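You operate a simulated robot arm through the tools that you are given. There is no shell and no other tool. Be economical: measure what you need, move in short steps, check, and stop when the job is done.

The job below is to be done with a simulated two-armed robot. You get a single attempt, and the scene is never put back.

Task
Hold the cork stand still, set the teal cup in it, then glue its piece in.
Fine: pale stick, glue dish; put the stick back and wait till the glue sets. Set down upright: pale stick.

The check looks at the end state, three seconds after you hand in, the way a careful person would. Anything else that was tipped, shoved, dropped, spilled or broken makes it a failure.

Robot
Two 7-joint arms with two-finger parallel grippers on one trunk, on a base that drives. Base frame: it is fixed to the floor where the robot stands at the start and does not move with it; the origin is under the middle of the robot, x ahead of it, y to its left, z up. Lengths are in m, angles in rad, forces in N, time in s.
The left shoulder is at the start at [0.06, 0.143, 0.926], the right one opposite. With the tool pointing down near the work surface each hand reaches from about 0.32 to 0.74 m from the robot's upright axis, wherever it stands, measured 20 degrees to its own side. Places, roughly: glue dish [0.5, -0.5, 0.8]; purple piece (3x7x4 cm) [1.2, 0, 0.9]; teal cup (9x9x8 cm) [0.7, 0, 0.8]; teal piece (3x7x4 cm) [0.7, -0.1, 0.8]; top of the cork stand [0.5, -0.1, 0.9]. Payload 1.57 kg a hand.
Tool frame (each hand has its own): the origin (TCP) lies between the finger pads and is the grasp point; the fingertips stand 0.03 m ahead of it; z points along the fingers, y is the line along which they close. The gripper opens to 0.11 m. The fingers are 0.024 m wide and 0.012 m thick; the gripper's body (0.048 by 0.112 m) begins 0.078 m behind the TCP.
Orientation is told as [roll, pitch, yaw] about the base's x, y, z axes, in that order, counted from this pose: with the fingers straight down and closing along the base's y, the tool's x points along the base's -x, its y along +y and its z along -z.

Tools
- The arms move only by the tool drive_tool. It takes "left_series", "right_series" or both (then of equal length, played together; a hand with none holds still); each is a list of rows, each a list of 3 entries, a list of its own where there are three numbers: the shift along the tool's x, y, z in units of 100 mm (1.0 is 100 mm), then the turn, a rotation vector about the tool's x, y, z in units of 180 degrees (1.0 is 180 degrees), then the finger opening in m, from 0 to 0.11. In form: [[[dx, dy, dz], [ax, ay, az], hand], ...]. A call has 1 to 12 rows; each row is the pose to reach, as a shift and turn from the pose commanded when the call began, along the tool's axes at that moment. A call with a number of a shift or a turn outside -1 to 1 is refused whole. Rows are played at 5 a second. More than 0.05 m and 0.15 rad between two rows, or a gripper value outside its range, and nothing of the call is played. A pose out of reach is approached as far as the arm can. The call stops where the force on the tool passes 40 N (or 10 N more than at its start, if that is more) or the arm is blocked; 0.2 s more then pass. Each finger travels about 0.045 m/s and halts on what it meets, pressing with about 23 N; the grip force reading is that of the motor and also rises with nothing between the fingers. The clock runs only during rows and for 0.2 s after the last one: add rows that repeat a pose to give the fingers time. It gives the time, the measured TCP pose, the force on the tool (base axes), the opening and the grip force at its end, in the units of the frame above (readings bear some noise), with the torque about the TCP (base axes, N m) and any sound that the robot's microphone picked up.
- Cameras (640 x 400 px; columns grow to the right, rows downward): "scene" is now at [0.0277, -0.0452, 1.5172]; the picture's right is [-0.49, -0.87, 0.00], its down [-0.71, 0.40, -0.57] and it looks along [0.50, -0.28, -0.82] (base axes); focal length 262 px, centre (320, 200). "left" rides on the left gripper at [0.07, -0.016, -0.141] in its tool frame; the picture's right is [0.23, 0.97, 0.00], its down [-0.85, 0.20, -0.48] and it looks along [-0.47, 0.11, 0.88] (tool axes); focal length 222 px, centre (320, 200). "right" rides on the right gripper at [0.07, 0.016, -0.141] in its tool frame; the picture's right is [-0.23, 0.97, 0.00], its down [-0.86, -0.20, -0.48] and it looks along [-0.47, -0.11, 0.88] (tool axes); focal length 222 px, centre (320, 200). There is no depth. A picture from a camera that has moved, and an enlarged one, comes with that camera's place and axes in the base frame and with its lens. The place of the scene camera against the robot may be out by one fixed shift of up to 0.025 m in any direction.
- grab_frame(camera): a new picture of that camera. It takes no simulated time.
- slide_trunk(by): slides the trunk up (or, below 0, down) by that many m; the arms and the scene camera ride with it, the base frame stays. It gives what a move gives, with no picture.
- steer(legs): drives the robot by 1 to 6 legs, each [ahead, left, turn to the left] in m, m and rad, along the robot's own axes; the way and the turn of a leg run together, so that a leg with both is an arc; at most 1.5 m and 3.142 rad a leg. The arms and the cameras ride along, it lands a little off, and it stops where it bumps. It gives what a move gives.
- turn_head(pan, tilt): turns the head with the scene camera to pan (to the left, within 1.501 rad either way) and tilt (down, from -0.506 to 1.204), counted from straight ahead of the robot. It gives what a move gives.
- enlarge(camera, box): a new picture of the part [left, top, right, bottom] of that camera's present view, enlarged. It takes no simulated time.
- hand_in(): hands the job in; it is judged then, once.

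Go step by step. Nothing tells you exact positions but the pictures and the camera data: compare them with the known pose of the tool, close in by small moves and look again before you grip or let go. The budget is 120 turns and 92 pictures, counting those below and the enlarged ones. Unless the task says otherwise, let go and move clear before handing in, and close with one line.

The tools are called after "Call:" as name(argument=value, ...) on one line, values as JSON. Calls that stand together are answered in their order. drive_tool: Moves the arms, as the interface text tells. Its arguments: {"type":"object","properties":{"left_series":{"type":"array"},"right_series":{"type":"array"}},"required":[]} The other tools are called the same way: slide_trunk (by) slides the trunk up or down; steer (legs) drives the base; turn_head (pan, tilt) turns the head that bears the scene camera; grab_frame (camera) takes a picture; enlarge (camera, box) takes an enlarged picture of a part of a camera's view; hand_in () hands the job in.

At the start:

```text
clock: 0.0
left_tool_pos: [0.5217, 0.0541, 1.0004]
left_ee_rot: [0.0, -0.001, -0.001]
left_ft_force: [-0.4, 0.3, 0.3]
left_torque: [0.02, 0.04, 0.01]
left_gripper_width: 0.1102
left_finger_force: 0.1
right_tool_pos: [0.4261, -0.3559, 1.0005]
right_ee_rot: [0.001, 0.0, -0.001]
right_ft_force: [0.5, 0.0, 0.2]
right_torque: [0.01, 0.01, -0.02]
right_gripper_width: 0.1098
right_finger_force: 0.0
trunk travel left (down, up): [-0.525, 0.065]
robot x, y, heading: [0.0009, 0.0015, -0.003]
head pan, tilt: [-0.511, 0.96]
```

scene: 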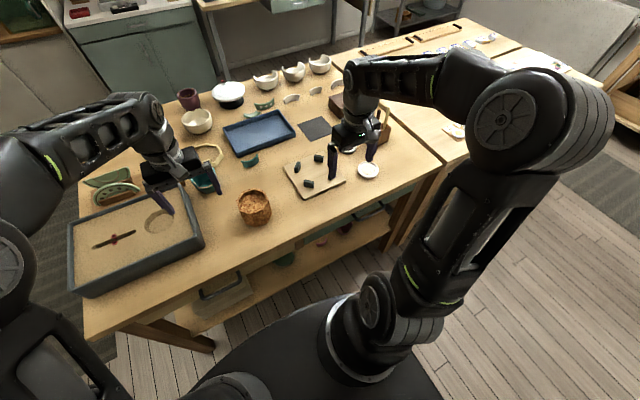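
right: 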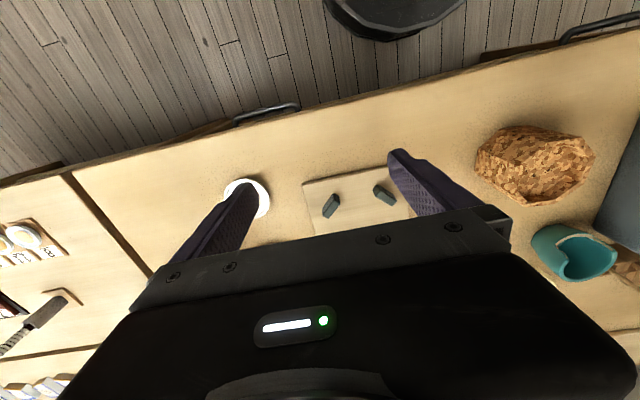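
left: 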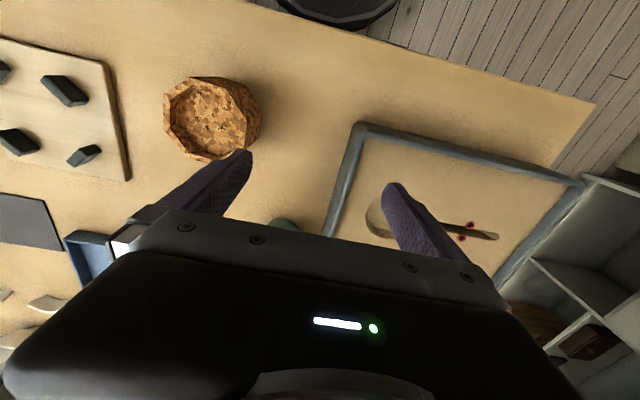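

I see the bench with the cork stand, the teal cup, the glue dish and several pieces. First I'll enlarge the view to identify things.

Call:
enlarge(camera="scene", box=[160, 60, 420, 222])

Call:
enlarge(camera="scene", box=[60, 120, 260, 245])

Call:
enlarge(camera="scene", box=[280, 100, 420, 188])

```text
2.46 times, centred on (290, 141) of scene
camera zoom: at [0.0277, -0.0452, 1.5172], right [-0.49, -0.87, 0.0], down [-0.71, 0.4, -0.57], along [0.5, -0.28, -0.82], focal length 646 px, centre (394, 345)
```

zoom: 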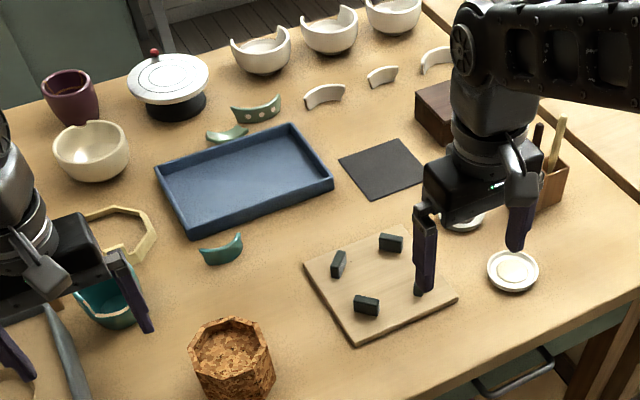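

```text
3.20 times, centred on (160, 182) of scene
camera zoom: at [0.0277, -0.0452, 1.5172], right [-0.49, -0.87, 0.0], down [-0.71, 0.4, -0.57], along [0.5, -0.28, -0.82], focal length 840 px, centre (832, 256)
```

zoom: 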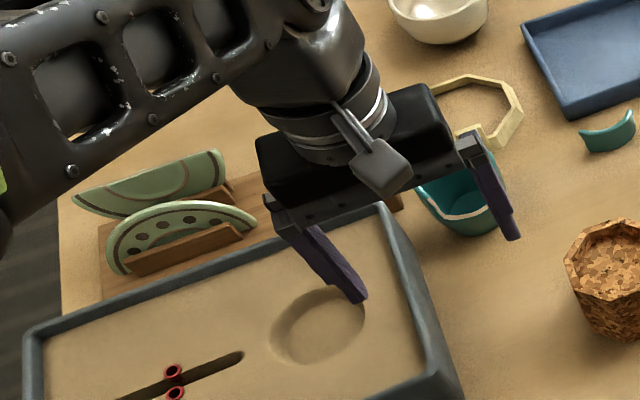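

```text
4.55 times, centred on (350, 144) of scene
camera zoom: at [0.0277, -0.0452, 1.5172], right [-0.49, -0.87, 0.0], down [-0.71, 0.4, -0.57], along [0.5, -0.28, -0.82], focal length 1192 px, centre (184, 454)
```

zoom: 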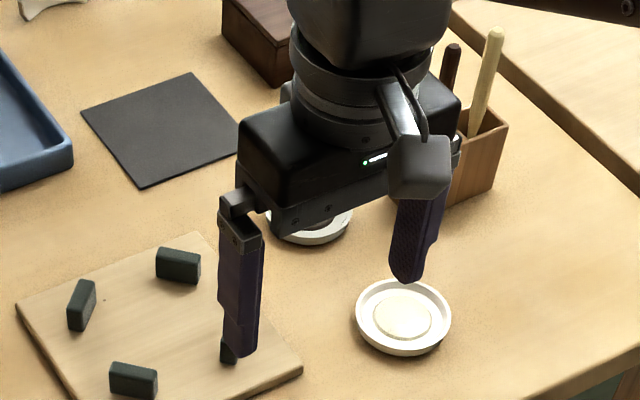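

The arms hide the cup and the stick holder, so I move both hands up and outward, then look again.

Call:
drive_tool(left_series=[[[0, 0, -0.4], [0, 0, 0], 0.11], [[0, 0.3, -0.7], [0, 0, 0], 0.11], [[0.2, 0.7, -0.8], [0, 0, 0], 0.11], [[0.4, 0.99, -0.8], [0, 0, 0], 0.11]], right_series=[[[0, 0, -0.4], [0, 0, 0], 0.11], [[0.2, 0, -0.7], [0, 0, 0], 0.11], [[0.4, 0.2, -0.8], [0, 0, 0], 0.11], [[0.6, 0.4, -0.8], [0, 0, 0], 0.11]])

Call:
grab_frame(camera="scene")

Call:
enlarge(camera="scene", box=[270, 80, 430, 180])

Call:
enlarge(camera="scene", box=[160, 125, 320, 225])

```text
clock: 1.0
left_tool_pos: [0.4805, 0.1556, 1.0799]
left_ee_rot: [-0.001, -0.001, -0.002]
left_ft_force: [1.1, 0.9, 0.0]
left_torque: [-0.01, 0.02, -0.01]
left_gripper_width: 0.1096
left_finger_force: 0.0
right_tool_pos: [0.3657, -0.3154, 1.0806]
right_ee_rot: [0.001, 0.001, 0.0]
right_ft_force: [-0.4, 0.4, -0.9]
right_torque: [-0.05, 0.01, -0.01]
right_gripper_width: 0.1101
right_finger_force: 0.1
trunk travel left (down, up): [-0.525, 0.065]
robot x, y, heading: [0.0005, -0.0, -0.0]
head pan, tilt: [-0.511, 0.96]
```

```text
85 pictures are left
camera scene: at [0.0267, -0.0444, 1.5173], right [-0.49, -0.87, 0.0], down [-0.71, 0.4, -0.57], along [0.5, -0.28, -0.82], focal length 262 px, centre (320, 200)
```

scene: 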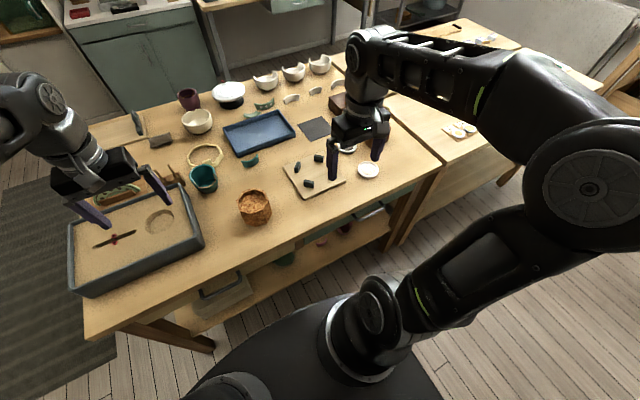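

```text
4.00 times, centred on (350, 130) of scene
camera zoom: at [0.0267, -0.0444, 1.5173], right [-0.49, -0.87, 0.0], down [-0.71, 0.4, -0.57], along [0.5, -0.28, -0.82], focal length 1049 px, centre (200, 480)
```

zoom: 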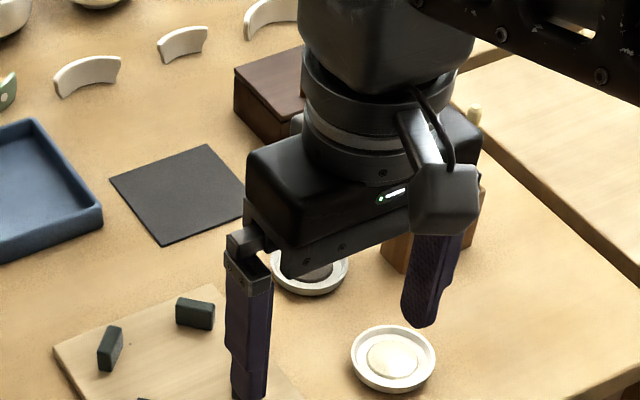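

```text
4.00 times, centred on (240, 175) of scene
camera zoom: at [0.0267, -0.0444, 1.5173], right [-0.49, -0.87, 0.0], down [-0.71, 0.4, -0.57], along [0.5, -0.28, -0.82], focal length 1049 px, centre (640, 300)
```

zoom: 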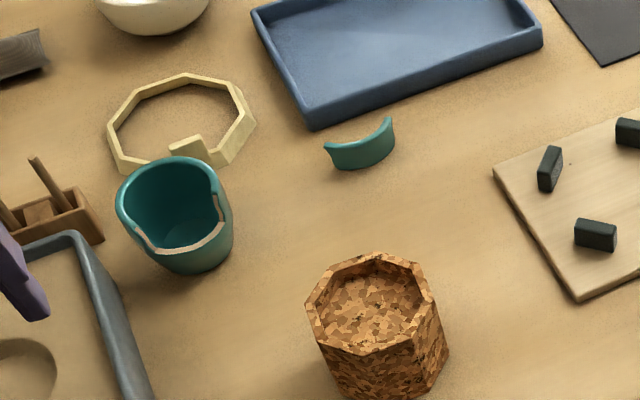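

The cup stands upright with its broken gap facing the robot's right-front, and the teal piece lies to its right. The near dish holds pale glue and the far one dark glue. I'll use the wrist cameras for second viewpoints.

Call:
grab_frame(camera="left")

Call:
grab_frame(camera="right")

```text
82 pictures are left
camera left: at [0.411, 0.1392, 1.2227], right [-0.23, 0.97, 0.0], down [0.85, 0.2, 0.48], along [0.47, 0.11, -0.88], focal length 222 px, centre (320, 200)
```

left: 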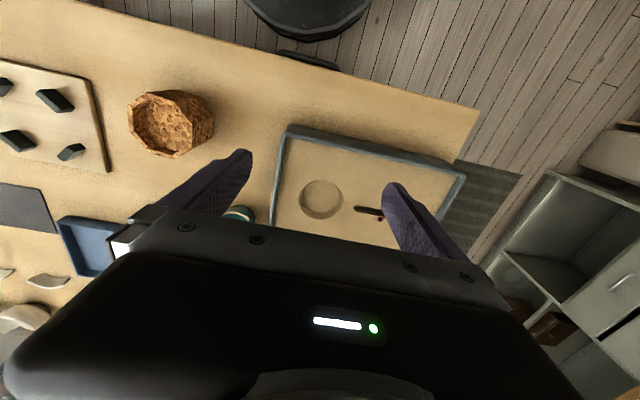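

```text
81 pictures are left
camera right: at [0.2951, -0.2975, 1.2213], right [0.23, 0.97, 0.0], down [0.85, -0.2, 0.48], along [0.47, -0.11, -0.88], focal length 222 px, centre (320, 200)
```

right: 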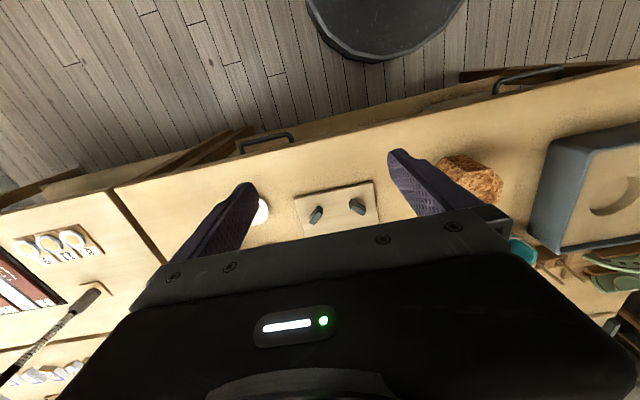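

The right hand still hides the stick holder, so I draw it back toward the robot.

Call:
drive_tool(right_series=[[[0, 0.4, 0], [0, 0, 0], 0.11], [[0, 0.8, 0], [0, 0, 0], 0.11], [[0.3, 0.99, 0], [0, 0, 0], 0.11]])

Call:
grab_frame(camera="scene")

Call:
enlarge(camera="scene", box=[270, 80, 430, 180])

```text
clock: 1.8
left_tool_pos: [0.4791, 0.1547, 1.0806]
left_ee_rot: [-0.002, -0.001, -0.002]
left_ft_force: [-0.3, -0.4, -0.1]
left_torque: [-0.01, 0.0, 0.01]
left_gripper_width: 0.11
left_finger_force: 0.0
right_tool_pos: [0.3313, -0.2155, 1.0818]
right_ee_rot: [0.0, -0.002, 0.001]
right_ft_force: [-0.6, -0.1, -0.8]
right_torque: [-0.01, -0.04, 0.01]
right_gripper_width: 0.1099
right_finger_force: 0.1
trunk travel left (down, up): [-0.525, 0.065]
robot x, y, heading: [0.0005, 0.0015, -0.002]
head pan, tilt: [-0.511, 0.96]
```

```text
80 pictures are left
camera scene: at [0.026, -0.0448, 1.5173], right [-0.49, -0.87, 0.0], down [-0.71, 0.4, -0.57], along [0.5, -0.28, -0.82], focal length 262 px, centre (320, 200)
```

scene: 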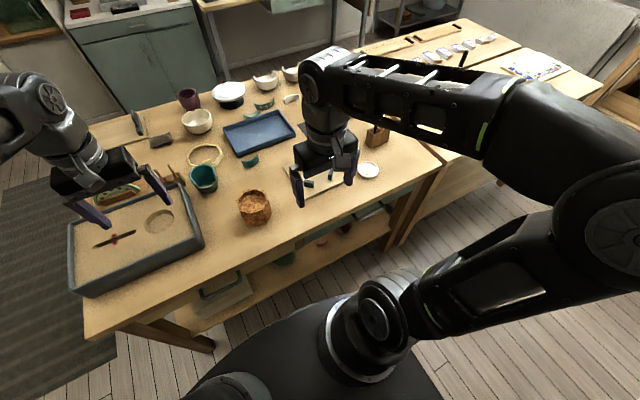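

```text
4.00 times, centred on (350, 130) of scene
camera zoom: at [0.026, -0.0448, 1.5173], right [-0.49, -0.87, 0.0], down [-0.71, 0.4, -0.57], along [0.5, -0.28, -0.82], focal length 1049 px, centre (200, 480)
```

zoom: 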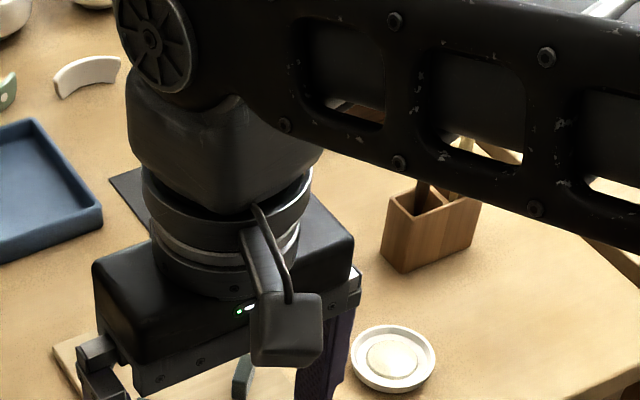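

I place the dish at about (0.49, -0.50), the holder at about (0.60, -0.62) with the pale stick in its right-hand pocket, the stand at (0.50, -0.09) and the cup at (0.69, 0.015). Next I bring the wrist cameras over the cup and the stand.

Call:
drive_tool(left_series=[[[-0.3, -0.35, 0], [0, 0, 0], 0.11], [[-0.6, -0.7, 0], [0, 0, 0], 0.11], [[-0.9, -0.99, 0], [0, 0, 0], 0.11], [[-1.0, -1.0, 0.3], [0, 0, 0], 0.11]], right_series=[[[-0.1, 0.3, 0], [0, 0, 0], 0.11], [[-0.2, 0.6, 0], [0, 0, 0], 0.11], [[-0.3, 0.9, 0], [0, 0, 0], 0.11], [[-0.3, 0.9, 0.2], [0, 0, 0], 0.11]])

Call:
grab_frame(camera="left")

Call:
grab_frame(camera="right")

```text
clock: 2.8
left_tool_pos: [0.5671, 0.0643, 1.0646]
left_ee_rot: [0.0, -0.005, 0.0]
left_ft_force: [0.2, -0.8, -0.6]
left_torque: [0.05, 0.02, 0.03]
left_gripper_width: 0.1099
left_finger_force: 0.0
left hand out of reach, approached as far as the arm can: row 3, 4
right_tool_pos: [0.3659, -0.1271, 1.0603]
right_ee_rot: [-0.001, -0.001, 0.0]
right_ft_force: [-0.1, -0.1, 0.0]
right_torque: [0.0, -0.03, 0.01]
right_gripper_width: 0.11
right_finger_force: 0.0
trunk travel left (down, up): [-0.525, 0.065]
robot x, y, heading: [-0.0032, 0.0021, 0.002]
head pan, tilt: [-0.511, 0.96]
```

```text
78 pictures are left
camera left: at [0.4977, 0.0476, 1.2066], right [-0.23, 0.97, 0.0], down [0.85, 0.2, 0.48], along [0.47, 0.11, -0.88], focal length 222 px, centre (320, 200)
```

left: 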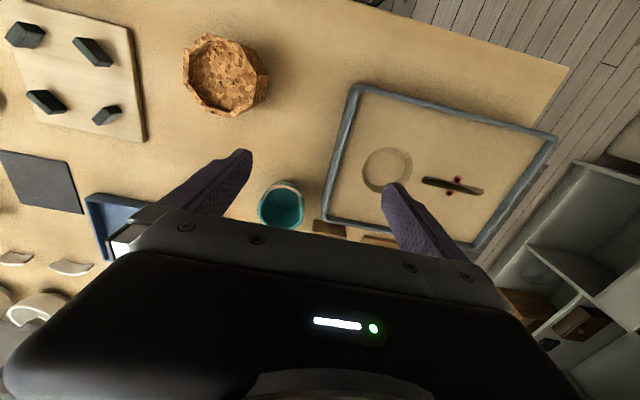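

```text
77 pictures are left
camera right: at [0.2963, -0.1106, 1.2024], right [0.23, 0.97, 0.0], down [0.86, -0.2, 0.48], along [0.47, -0.11, -0.88], focal length 222 px, centre (320, 200)
```

right: 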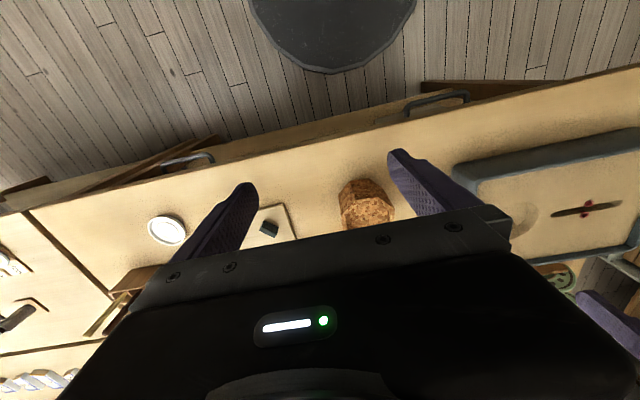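

The left hand runs out of reach at that height, so I'll probably creep the base forward. First, close-ups from this view.

Call:
enlarge(camera="left", box=[160, 20, 300, 108])

Call:
enlarge(camera="left", box=[230, 160, 350, 235])

```text
4.55 times, centred on (230, 64) of left
camera zoom: at [0.4977, 0.0476, 1.2066], right [-0.23, 0.97, 0.0], down [0.85, 0.2, 0.48], along [0.47, 0.11, -0.88], focal length 1010 px, centre (729, 818)
```

zoom: 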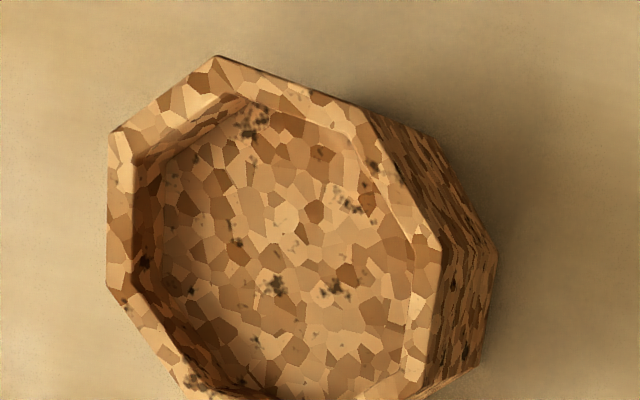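

```text
5.33 times, centred on (290, 198) of left
camera zoom: at [0.4977, 0.0476, 1.2066], right [-0.23, 0.97, 0.0], down [0.85, 0.2, 0.48], along [0.47, 0.11, -0.88], focal length 1185 px, centre (480, 213)
```

zoom: 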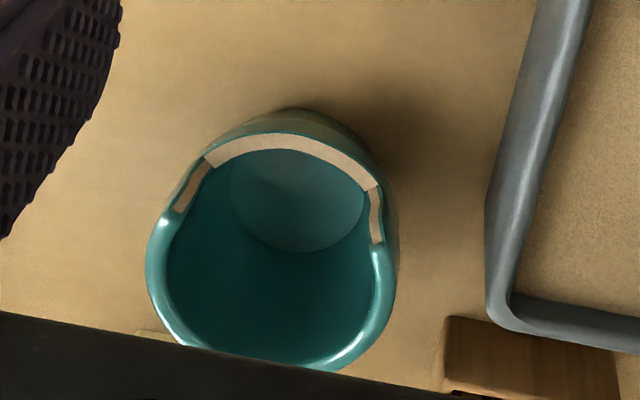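

The stand is a regular octagon about 0.09 across, with flats facing nearly along x and y, and its centre is near (0.527, -0.075). The cup's gap faces the robot. I'll shift the base ahead and to the right so both arms reach everything from one place.

Call:
steer(legs=[[0, -0.25, 0], [0.08, 0, 0]])

Call:
grab_frame(camera="scene")

Call:
grab_frame(camera="left")

```text
clock: 5.3
left_tool_pos: [0.6504, -0.1842, 1.0637]
left_ee_rot: [-0.001, -0.001, 0.0]
left_ft_force: [-0.6, 0.1, 0.9]
left_torque: [0.0, -0.01, -0.03]
left_gripper_width: 0.1101
left_finger_force: 0.0
right_tool_pos: [0.4489, -0.3758, 1.0595]
right_ee_rot: [-0.001, 0.002, 0.0]
right_ft_force: [-0.3, -0.6, -0.1]
right_torque: [0.06, 0.05, 0.0]
right_gripper_width: 0.1101
right_finger_force: 0.1
trunk travel left (down, up): [-0.525, 0.065]
robot x, y, heading: [0.0824, -0.2495, 0.002]
head pan, tilt: [-0.511, 0.96]
```

```text
74 pictures are left
camera scene: at [0.1123, -0.2953, 1.5172], right [-0.49, -0.87, 0.0], down [-0.72, 0.4, -0.57], along [0.5, -0.28, -0.82], focal length 262 px, centre (320, 200)
```

scene: 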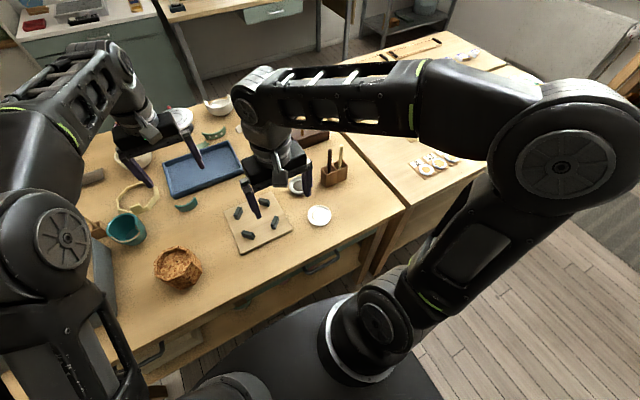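

```text
73 pictures are left
camera left: at [0.5815, -0.2005, 1.2059], right [-0.23, 0.97, 0.0], down [0.85, 0.2, 0.48], along [0.47, 0.11, -0.88], focal length 222 px, centre (320, 200)
```

left: 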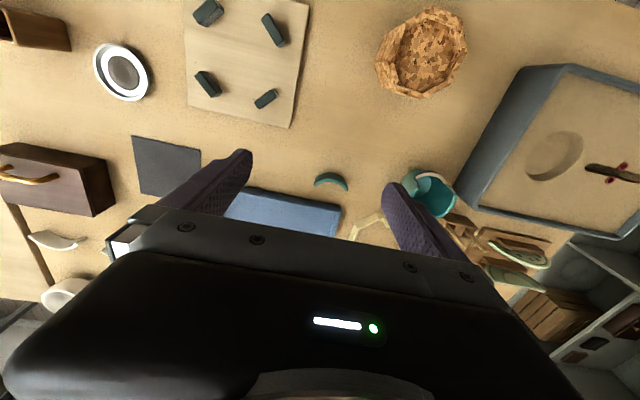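

Good, that gives a second viewpoint. I enlarge the stand and piece here, and the holder in the scene view.

Call:
enlarge(camera="left", box=[360, 0, 488, 80])

Call:
enlarge(camera="left", box=[280, 140, 408, 220])

Call:
enlarge(camera="scene", box=[270, 130, 398, 210])

Call:
enlarge(camera="scene", box=[90, 185, 218, 265])

```text
5.00 times, centred on (424, 40) of left
camera zoom: at [0.5815, -0.2005, 1.2059], right [-0.23, 0.97, 0.0], down [0.85, 0.2, 0.48], along [0.47, 0.11, -0.88], focal length 1111 px, centre (-200, 1000)
```

zoom: 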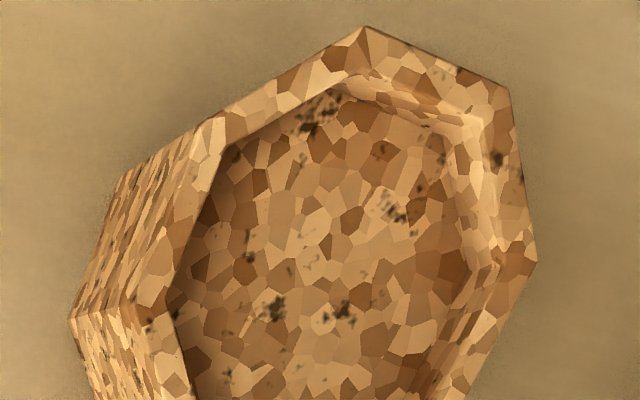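

```text
5.00 times, centred on (344, 180) of left
camera zoom: at [0.5815, -0.2005, 1.2059], right [-0.23, 0.97, 0.0], down [0.85, 0.2, 0.48], along [0.47, 0.11, -0.88], focal length 1111 px, centre (200, 300)
```

zoom: 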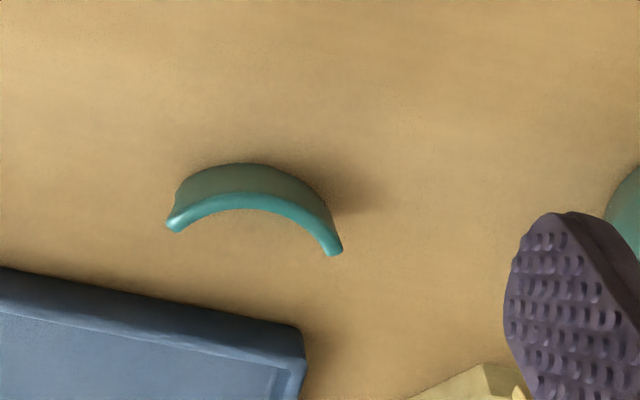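

```text
5.00 times, centred on (334, 170) of scene
camera zoom: at [0.1123, -0.2953, 1.5172], right [-0.49, -0.87, 0.0], down [-0.72, 0.4, -0.57], along [0.5, -0.28, -0.82], focal length 1312 px, centre (250, 350)
```

zoom: 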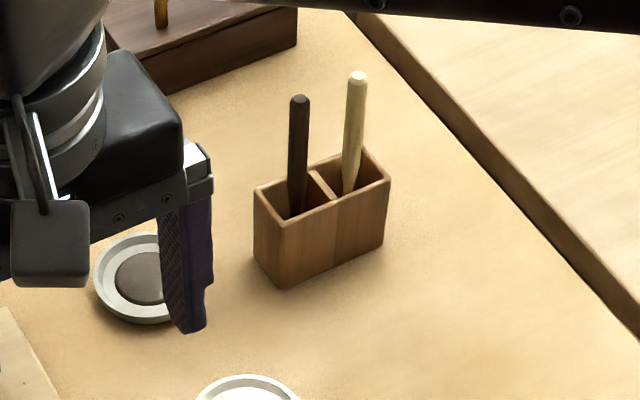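

```text
5.00 times, centred on (154, 225) of scene
camera zoom: at [0.1123, -0.2953, 1.5172], right [-0.49, -0.87, 0.0], down [-0.72, 0.4, -0.57], along [0.5, -0.28, -0.82], focal length 1312 px, centre (1150, 75)
```

zoom: 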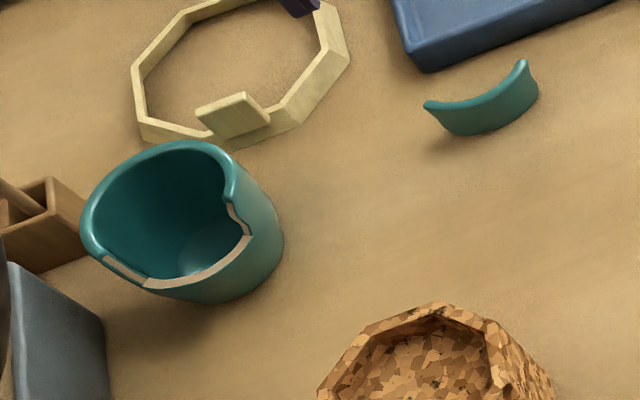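

The triangulated stand top is at z≈0.878, its recess floor at about 0.859, its centre at (0.5285, -0.078), and it is turned about -4°. The piece stands upright in the same orientation it needs in the gap. Now I yaw the right hand so its closing line lies along x, while the left hand moves toward the cup.

Call:
drive_tool(left_series=[[[0, 0.2, 0], [0, 0, 0], 0.11], [[0, 0.4, 0], [0, 0, 0], 0.11], [[-0.1, 0.6, 0], [0, 0, 0], 0.11], [[-0.1, 0.8, 0], [0, 0, 0], 0.11], [[-0.2, 1.0, 0], [0, 0, 0], 0.11], [[-0.2, 1.0, 0], [0, 0, 0], 0.11], [[-0.2, 1.0, 0], [0, 0, 0], 0.11], [[-0.2, 1.0, 0], [0, 0, 0], 0.11], [[-0.2, 1.0, 0], [0, 0, 0], 0.11], [[-0.2, 1.0, 0], [0, 0, 0], 0.11], [[-0.2, 1.0, 0], [0, 0, 0], 0.11]], right_series=[[[0, 0, 0], [0, 0, 0.0475], 0.11], [[0, 0, 0], [0, 0, 0.095], 0.11], [[0, 0, 0], [0, 0, 0.1425], 0.11], [[0, 0, 0], [0, 0, 0.19], 0.11], [[0, 0, 0], [0, 0, 0.2375], 0.11], [[0, 0, 0], [0, 0, 0.285], 0.11], [[0, 0, 0], [0, 0, 0.3325], 0.11], [[0, 0, 0], [0, 0, 0.38], 0.11], [[0, 0, 0], [0, 0, 0.4275], 0.11], [[0, 0, 0], [0, 0, 0.475], 0.11], [[0, 0, 0], [0, 0, 0.5222], 0.11]])

```text
clock: 7.7
left_tool_pos: [0.668, -0.0828, 1.0669]
left_ee_rot: [0.0, -0.008, 0.001]
left_ft_force: [-0.5, -0.8, -0.1]
left_torque: [-0.01, 0.01, -0.03]
left_gripper_width: 0.1102
left_finger_force: 0.0
left hand out of reach, approached as far as the arm can: row 5, 6, 7
right_tool_pos: [0.4497, -0.3755, 1.0609]
right_ee_rot: [-0.001, 0.001, -1.643]
right_ft_force: [0.0, 0.0, -0.4]
right_torque: [-0.02, -0.01, -0.01]
right_gripper_width: 0.1101
right_finger_force: 0.1
trunk travel left (down, up): [-0.525, 0.065]
robot x, y, heading: [0.0838, -0.2489, -0.003]
head pan, tilt: [-0.511, 0.96]
```

Yaw worked, but the left arm is at its reach limit at this height. I raise the trunk for margin, then tilt the right hand.

Call:
slide_trunk(by=0.06)

Call:
drive_tool(right_series=[[[0, 0, 0], [0, 0.0451, 0], 0.11], [[0, 0, 0], [0, 0.0903, 0], 0.11], [[0, 0, 0], [0, 0.1354, 0], 0.11], [[0, 0, 0], [0, 0.1806, 0], 0.11], [[0, 0, 0], [0, 0.2257, 0], 0.11], [[0, 0, 0], [0, 0.2708, 0], 0.11], [[0, 0, 0], [0, 0.316, 0], 0.11], [[0, 0, 0], [0, 0.3611, 0], 0.11]], left_series=[[[0, 0, 0.4], [0, 0, 0], 0.11], [[0, 0, 0.8], [0, 0, 0], 0.11], [[0, 0.2, 1.0], [0, 0, 0], 0.11], [[0, 0.5, 1.0], [0, 0, 0], 0.11], [[0, 0.8, 1.0], [0, 0, 0], 0.11], [[-0.1, 1.0, 1.0], [0, 0, 0], 0.11], [[-0.1, 1.0, 1.0], [0, 0, 0], 0.11], [[-0.1, 1.0, 1.0], [0, 0, 0], 0.11]])

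Call:
grab_frame(camera="right")

Call:
grab_frame(camera="left")

Call:
grab_frame(camera="scene")

```text
clock: 8.7
left_tool_pos: [0.6694, -0.0833, 1.1246]
left_ee_rot: [0.001, -0.009, 0.0]
left_ft_force: [-0.5, 0.2, -0.1]
left_torque: [0.01, 0.02, 0.0]
left_gripper_width: 0.1098
left_finger_force: 0.1
right_tool_pos: [0.4477, -0.3755, 1.1209]
right_ee_rot: [0.0, 0.002, -1.64]
right_ft_force: [0.0, 0.4, 0.1]
right_torque: [-0.02, 0.02, 0.01]
right_gripper_width: 0.11
right_finger_force: 0.0
trunk travel left (down, up): [-0.585, 0.005]
robot x, y, heading: [0.0762, -0.2497, 0.001]
head pan, tilt: [-0.511, 0.96]
```

```text
clock: 10.5
left_tool_pos: [0.6777, 0.0188, 1.0249]
left_ee_rot: [0.0, -0.008, 0.0]
left_ft_force: [0.6, -0.3, 0.4]
left_torque: [-0.04, 0.03, 0.0]
left_gripper_width: 0.1097
left_finger_force: 0.0
right_tool_pos: [0.4497, -0.3776, 1.1215]
right_ee_rot: [-0.001, 1.137, -1.641]
right_ft_force: [0.4, 0.8, 0.1]
right_torque: [0.01, -0.02, -0.05]
right_gripper_width: 0.1099
right_finger_force: 0.1
trunk travel left (down, up): [-0.585, 0.005]
robot x, y, heading: [0.0843, -0.2515, -0.002]
head pan, tilt: [-0.511, 0.96]
```

```text
68 pictures are left
camera right: at [0.4591, -0.4764, 1.2442], right [0.96, -0.16, -0.21], down [-0.25, -0.78, -0.57], along [-0.07, 0.61, -0.79], focal length 222 px, centre (320, 200)
```

right: 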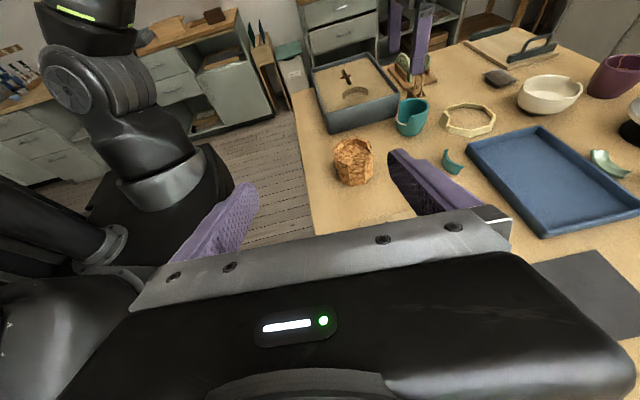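

```text
67 pictures are left
camera left: at [0.6083, 0.0031, 1.1673], right [-0.23, 0.97, 0.0], down [0.85, 0.2, 0.49], along [0.47, 0.11, -0.87], focal length 222 px, centre (320, 200)
```

left: 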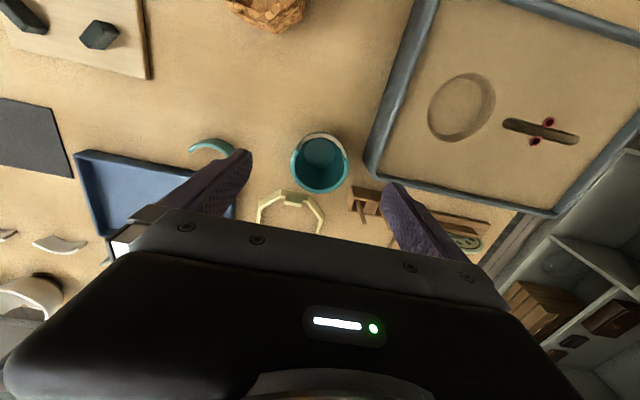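

```text
66 pictures are left
camera scene: at [0.1113, -0.2956, 1.5772], right [-0.49, -0.87, 0.0], down [-0.72, 0.4, -0.57], along [0.5, -0.28, -0.82], focal length 262 px, centre (320, 200)
```

scene: 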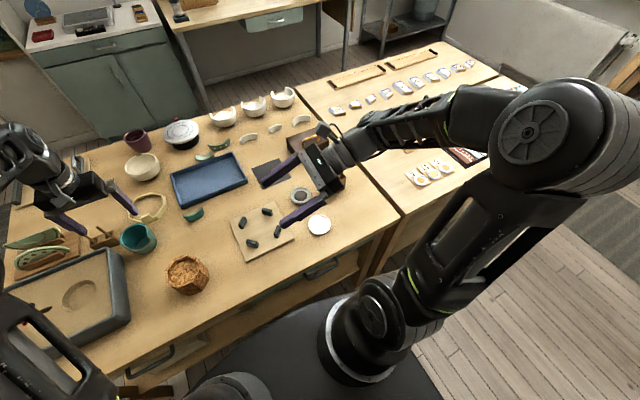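

The right hand is tilted as intended, with its camera on top. I enlarge the cup to fix its place.

Call:
enlarge(camera="left", box=[272, 120, 368, 200])

Call:
enlarge(camera="right", box=[310, 80, 470, 200])

```text
5.00 times, centred on (320, 160) of left
camera zoom: at [0.6083, 0.0031, 1.1673], right [-0.23, 0.97, 0.0], down [0.85, 0.2, 0.49], along [0.47, 0.11, -0.87], focal length 1111 px, centre (320, 400)
```

zoom: 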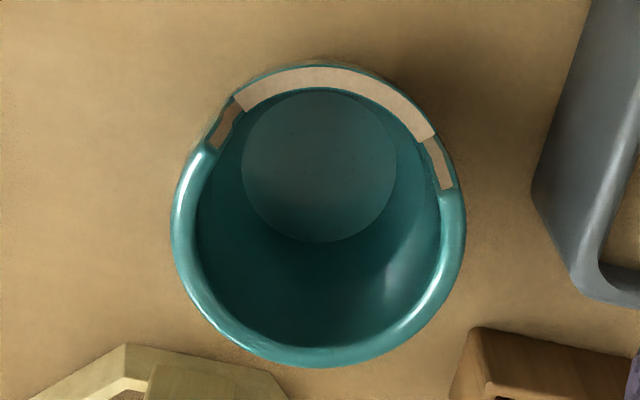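

```text
3.33 times, centred on (390, 140) of right
camera zoom: at [0.4591, -0.4764, 1.2442], right [0.96, -0.16, -0.21], down [-0.25, -0.78, -0.57], along [-0.07, 0.61, -0.79], focal length 740 px, centre (87, 400)
```

zoom: 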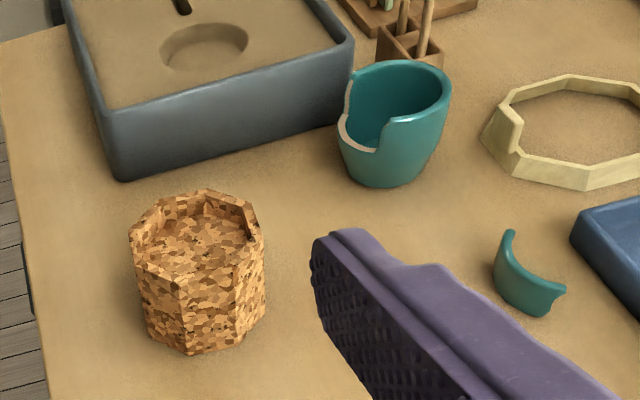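

The cup rim centre is near (0.707, 0.027). I bring the left hand over the cup and step the right hand toward a pre-grasp beside the stand.

Call:
drive_tool(left_series=[[[-0.1, 0.03, 0.3], [0, 0, 0], 0.11], [[-0.2, 0.06, 0.6], [0, 0, 0], 0.11], [[-0.29, 0.08, 0.9], [0, 0, 0], 0.11]], right_series=[[[-0.17, 0.075, 0.33], [0, 0, 0], 0.11], [[-0.34, 0.15, 0.66], [0, 0, 0], 0.11], [[-0.512, 0.226, 0.986], [0, 0, 0], 0.11]])

Call:
drive_tool(right_series=[[[-0.17, 0.075, 0.33], [0, 0, 0], 0.11], [[-0.34, 0.15, 0.66], [0, 0, 0], 0.11], [[-0.512, 0.226, 0.986], [0, 0, 0], 0.11]])

Call:
grab_frame(camera="right")

Call:
grab_frame(camera="left")

```text
clock: 11.3
left_tool_pos: [0.7104, 0.0259, 0.9337]
left_ee_rot: [0.0, -0.007, 0.001]
left_ft_force: [0.1, 0.1, 0.8]
left_torque: [-0.03, 0.04, -0.02]
left_gripper_width: 0.1101
left_finger_force: 0.1
right_tool_pos: [0.4779, -0.3084, 1.0316]
right_ee_rot: [-0.002, 1.135, -1.643]
right_ft_force: [-0.2, 0.0, 0.1]
right_torque: [-0.01, 0.03, 0.03]
right_gripper_width: 0.11
right_finger_force: 0.1
trunk travel left (down, up): [-0.585, 0.005]
robot x, y, heading: [0.0798, -0.2517, 0.0]
head pan, tilt: [-0.511, 0.96]
```

```text
clock: 12.1
left_tool_pos: [0.7102, 0.0243, 0.935]
left_ee_rot: [0.001, -0.01, 0.001]
left_ft_force: [0.0, 0.7, 0.9]
left_torque: [0.03, 0.02, -0.01]
left_gripper_width: 0.11
left_finger_force: 0.1
right_tool_pos: [0.5049, -0.2446, 0.9499]
right_ee_rot: [0.0, 1.134, -1.64]
right_ft_force: [-0.2, -0.2, -0.3]
right_torque: [0.01, 0.0, 0.0]
right_gripper_width: 0.1101
right_finger_force: 0.0
trunk travel left (down, up): [-0.585, 0.005]
robot x, y, heading: [0.0814, -0.2525, 0.001]
head pan, tilt: [-0.511, 0.96]
```

```text
63 pictures are left
camera right: at [0.5136, -0.3448, 1.0719], right [0.96, -0.16, -0.21], down [-0.25, -0.78, -0.57], along [-0.07, 0.6, -0.79], focal length 222 px, centre (320, 200)
```

right: 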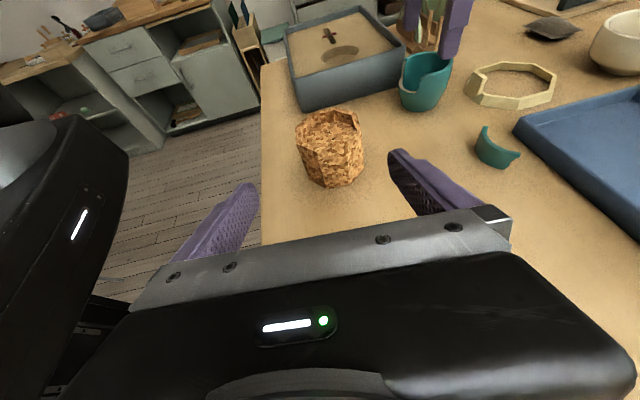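

```text
62 pictures are left
camera left: at [0.6401, 0.0085, 1.0766], right [-0.23, 0.97, 0.0], down [0.85, 0.2, 0.49], along [0.47, 0.11, -0.87], focal length 222 px, centre (320, 200)
```

left: 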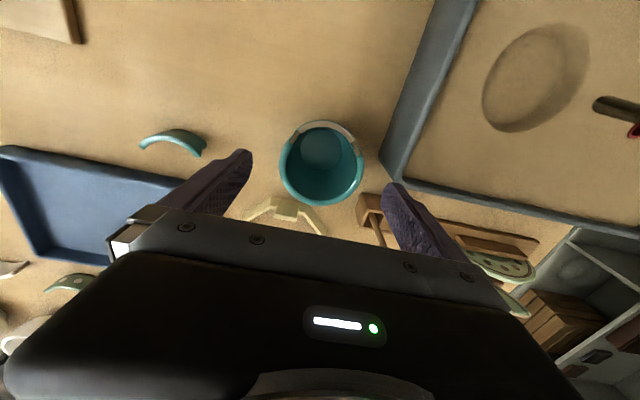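

The left hand is centred over the cup, but its +y finger will descend near the sand tray's corner. I check that gap.

Call:
enlarge(camera="left", box=[260, 110, 420, 235])

Call:
enlarge(camera="right", box=[280, 0, 540, 200])

```text
3.20 times, centred on (340, 172) of left
camera zoom: at [0.6401, 0.0085, 1.0766], right [-0.23, 0.97, 0.0], down [0.85, 0.2, 0.49], along [0.47, 0.11, -0.87], focal length 711 px, centre (256, 288)
```

zoom: 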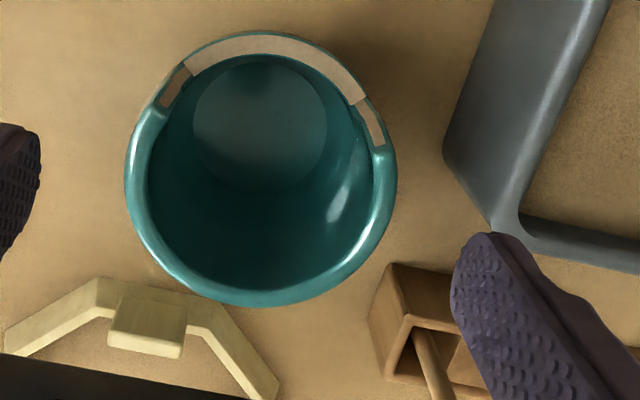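

```text
2.00 times, centred on (410, 100) of right
camera zoom: at [0.5136, -0.3448, 1.0719], right [0.96, -0.16, -0.21], down [-0.25, -0.78, -0.57], along [-0.07, 0.6, -0.79], focal length 444 px, centre (140, 400)
```

zoom: 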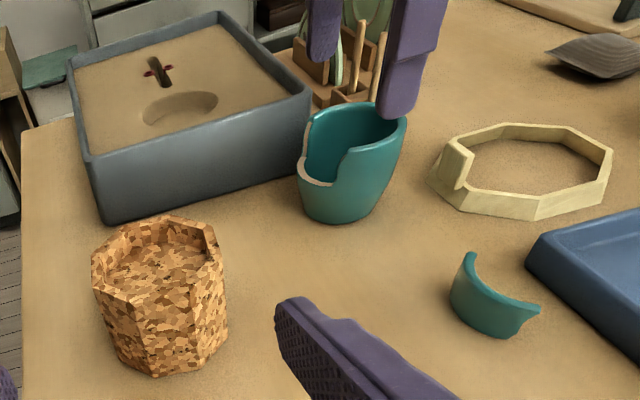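

There is about 1 cm of clearance to the tray, which is enough. I lower the left hand onto the cup with the opening slightly reduced, and bring the right hand to its pre-grasp.

Call:
drive_tool(left_series=[[[0, 0, 0.25], [0, 0, 0], 0.104], [[0, 0, 0.5], [0, 0, 0], 0.104], [[0, 0, 0.72], [0, 0, 0], 0.104]], right_series=[[[-0.1, 0.04, 0.18], [0, 0, 0], 0.11], [[-0.2, 0.08, 0.36], [0, 0, 0], 0.11], [[-0.33, 0.115, 0.563], [0, 0, 0], 0.11]])

Call:
grab_frame(camera="right")

Call:
enlarge(camera="left", box=[220, 110, 420, 235])

```text
clock: 12.9
left_tool_pos: [0.7095, 0.0249, 0.8622]
left_ee_rot: [0.0, -0.01, 0.002]
left_ft_force: [-0.4, 0.2, -0.8]
left_torque: [-0.01, 0.04, 0.01]
left_gripper_width: 0.1039
left_finger_force: 0.1
right_tool_pos: [0.5186, -0.2074, 0.8931]
right_ee_rot: [-0.002, 1.135, -1.642]
right_ft_force: [0.8, -0.4, -0.3]
right_torque: [0.01, 0.01, 0.01]
right_gripper_width: 0.1098
right_finger_force: 0.3
trunk travel left (down, up): [-0.585, 0.005]
robot x, y, heading: [0.0816, -0.2508, 0.003]
head pan, tilt: [-0.511, 0.96]
```

```text
59 pictures are left
camera right: at [0.5278, -0.3072, 1.016], right [0.96, -0.16, -0.21], down [-0.26, -0.78, -0.57], along [-0.07, 0.61, -0.79], focal length 222 px, centre (320, 200)
```

right: 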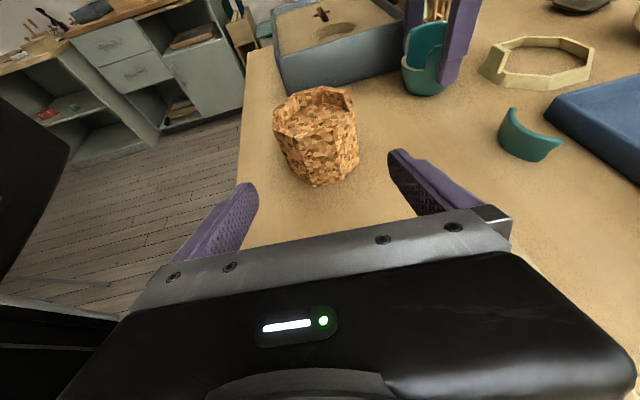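

```text
3.20 times, centred on (320, 172) of left
camera zoom: at [0.6397, 0.0089, 1.0039], right [-0.23, 0.97, 0.0], down [0.85, 0.2, 0.49], along [0.47, 0.11, -0.87], focal length 711 px, centre (320, 288)
```

zoom: 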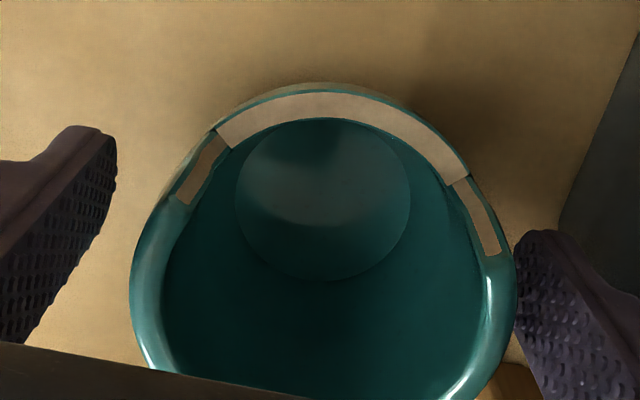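

The cup sits symmetric between the left fingers, so I close on it. I also enlarge the stand in the right view to align that grasp.

Call:
drive_tool(left_series=[[[0, 0, 0], [0, 0, 0], 0.09], [[0, 0, 0], [0, 0, 0], 0.075], [[0, 0, 0], [0, 0, 0], 0.065], [[0, 0, 0], [0, 0, 0], 0.065], [[0, 0, 0], [0, 0, 0], 0.065]])

Call:
enlarge(camera="right", box=[250, 75, 410, 195])

```text
clock: 14.1
left_tool_pos: [0.7087, 0.0247, 0.8637]
left_ee_rot: [-0.001, -0.009, 0.001]
left_ft_force: [-0.2, -0.7, -0.2]
left_torque: [-0.02, -0.03, -0.04]
left_gripper_width: 0.0819
left_finger_force: 22.1
right_tool_pos: [0.5178, -0.208, 0.8921]
right_ee_rot: [0.0, 1.133, -1.641]
right_ft_force: [-0.1, 0.0, -0.9]
right_torque: [0.01, 0.03, 0.02]
right_gripper_width: 0.11
right_finger_force: 0.0
trunk travel left (down, up): [-0.585, 0.005]
robot x, y, heading: [0.0826, -0.2498, -0.003]
head pan, tilt: [-0.511, 0.96]
```

```text
3.33 times, centred on (330, 135) of right
camera zoom: at [0.5271, -0.3074, 1.0164], right [0.96, -0.16, -0.21], down [-0.25, -0.78, -0.57], along [-0.07, 0.6, -0.79], focal length 740 px, centre (287, 417)
```

zoom: 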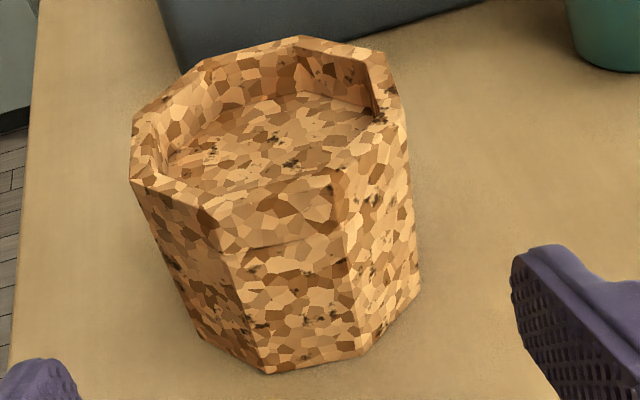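

The cup is gripped at 0.082 m. The right hand is lined up, so I slide it in along its fingers around the stand.

Call:
drive_tool(right_series=[[[0.01, 0, 0.35], [0, 0, 0], 0.11], [[0.02, 0, 0.7], [0, 0, 0], 0.11], [[0.025, 0, 1.0], [0, 0, 0], 0.11]])

Call:
drive_tool(right_series=[[[0, 0, 0.1], [0, 0, 0], 0.11], [[0, 0, 0.18], [0, 0, 0], 0.11]])

Call:
grab_frame(camera="right")

```text
clock: 14.9
left_tool_pos: [0.7098, 0.026, 0.863]
left_ee_rot: [0.001, -0.009, -0.001]
left_ft_force: [-0.5, 0.5, 0.6]
left_torque: [0.02, 0.0, -0.01]
left_gripper_width: 0.0817
left_finger_force: 22.1
right_tool_pos: [0.5253, -0.1181, 0.8519]
right_ee_rot: [-0.002, 1.136, -1.641]
right_ft_force: [0.6, -0.5, 0.4]
right_torque: [0.02, -0.01, 0.02]
right_gripper_width: 0.1101
right_finger_force: 0.0
trunk travel left (down, up): [-0.585, 0.005]
robot x, y, heading: [0.0839, -0.2515, 0.002]
head pan, tilt: [-0.511, 0.96]
```

```text
clock: 15.5
left_tool_pos: [0.7087, 0.0259, 0.8622]
left_ee_rot: [0.001, -0.008, 0.001]
left_ft_force: [0.0, 0.0, -0.5]
left_torque: [0.02, 0.03, -0.03]
left_gripper_width: 0.0819
left_finger_force: 22.0
right_tool_pos: [0.5241, -0.1005, 0.842]
right_ee_rot: [-0.001, 1.132, -1.639]
right_ft_force: [-0.1, -0.3, 0.0]
right_torque: [-0.02, 0.03, 0.04]
right_gripper_width: 0.1101
right_finger_force: 0.1
trunk travel left (down, up): [-0.585, 0.005]
robot x, y, heading: [0.0855, -0.2519, 0.001]
head pan, tilt: [-0.511, 0.96]
```

```text
56 pictures are left
camera right: at [0.5341, -0.2, 0.9658], right [0.96, -0.16, -0.21], down [-0.25, -0.78, -0.57], along [-0.07, 0.6, -0.79], focal length 222 px, centre (320, 200)
```

right: 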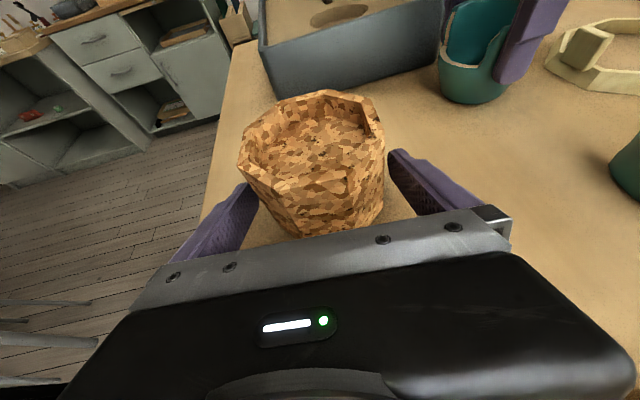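

The stand is centred between the fingers to about 1 mm, so I nudge that out and close gently.

Call:
drive_tool(right_series=[[[0, 0.01, 0], [0, 0, 0], 0.11], [[0, 0.01, 0], [0, 0, 0], 0.1], [[0, 0.01, 0], [0, 0, 0], 0.09], [[0, 0.01, 0], [0, 0, 0], 0.085], [[0, 0.01, 0], [0, 0, 0], 0.085], [[0, 0.01, 0], [0, 0, 0], 0.085]])

Call:
enlarge(camera="right", box=[200, 80, 456, 240])

```text
clock: 16.9
left_tool_pos: [0.7094, 0.0249, 0.8611]
left_ee_rot: [-0.001, -0.008, 0.0]
left_ft_force: [0.0, -0.3, 0.0]
left_torque: [-0.04, -0.01, 0.02]
left_gripper_width: 0.082
left_finger_force: 22.3
right_tool_pos: [0.5255, -0.1013, 0.8429]
right_ee_rot: [-0.002, 1.134, -1.641]
right_ft_force: [0.8, 0.2, -0.3]
right_torque: [0.02, 0.04, 0.0]
right_gripper_width: 0.0903
right_finger_force: 22.8
trunk travel left (down, up): [-0.585, 0.005]
robot x, y, heading: [0.0831, -0.2527, -0.003]
head pan, tilt: [-0.511, 0.96]
```

```text
2.50 times, centred on (328, 160) of right
camera zoom: at [0.5354, -0.2003, 0.9659], right [0.96, -0.16, -0.21], down [-0.25, -0.78, -0.57], along [-0.07, 0.6, -0.79], focal length 555 px, centre (300, 300)
```

zoom: 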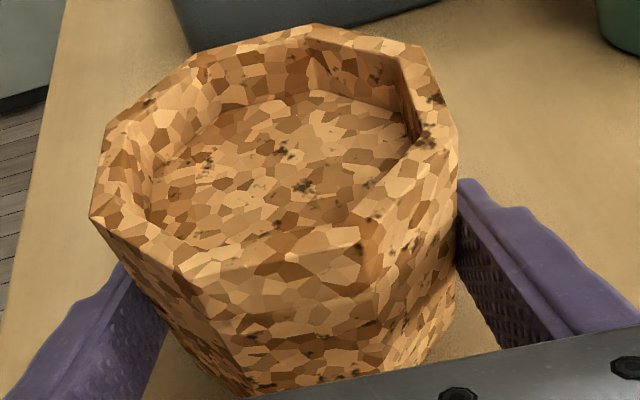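

The stand is held at 0.090 m. Now I lift the cup straight up and carry it halfway to the stand.

Call:
drive_tool(left_series=[[[0, 0, -0.2], [0, 0, 0], 0.065], [[0, 0, -0.6], [0, 0, 0], 0.065], [[0, 0, -1.0], [0, 0, 0], 0.065], [[0.3, -0.18, -1.0], [0, 0, 0], 0.065], [[0.6, -0.36, -1.0], [0, 0, 0], 0.065], [[0.91, -0.53, -1.0], [0, 0, 0], 0.065]])

Call:
grab_frame(camera="right")

```text
clock: 18.3
left_tool_pos: [0.6166, -0.027, 0.9615]
left_ee_rot: [-0.001, -0.008, 0.0]
left_ft_force: [-1.0, 0.8, -2.3]
left_torque: [-0.01, 0.02, -0.04]
left_gripper_width: 0.0819
left_finger_force: 21.7
right_tool_pos: [0.5251, -0.1019, 0.8437]
right_ee_rot: [0.0, 1.134, -1.64]
right_ft_force: [0.5, -0.3, 0.2]
right_torque: [0.15, 0.03, 0.02]
right_gripper_width: 0.0906
right_finger_force: 23.2
trunk travel left (down, up): [-0.585, 0.005]
robot x, y, heading: [0.0774, -0.2471, -0.001]
head pan, tilt: [-0.511, 0.96]
```

```text
54 pictures are left
camera right: at [0.5349, -0.2006, 0.966], right [0.96, -0.16, -0.21], down [-0.25, -0.78, -0.57], along [-0.07, 0.6, -0.79], focal length 222 px, centre (320, 200)
```

right: 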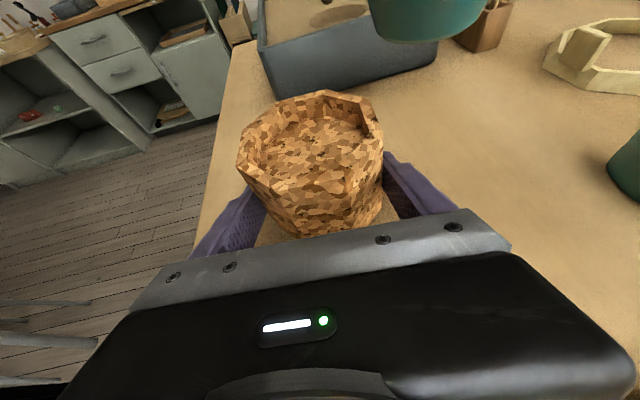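

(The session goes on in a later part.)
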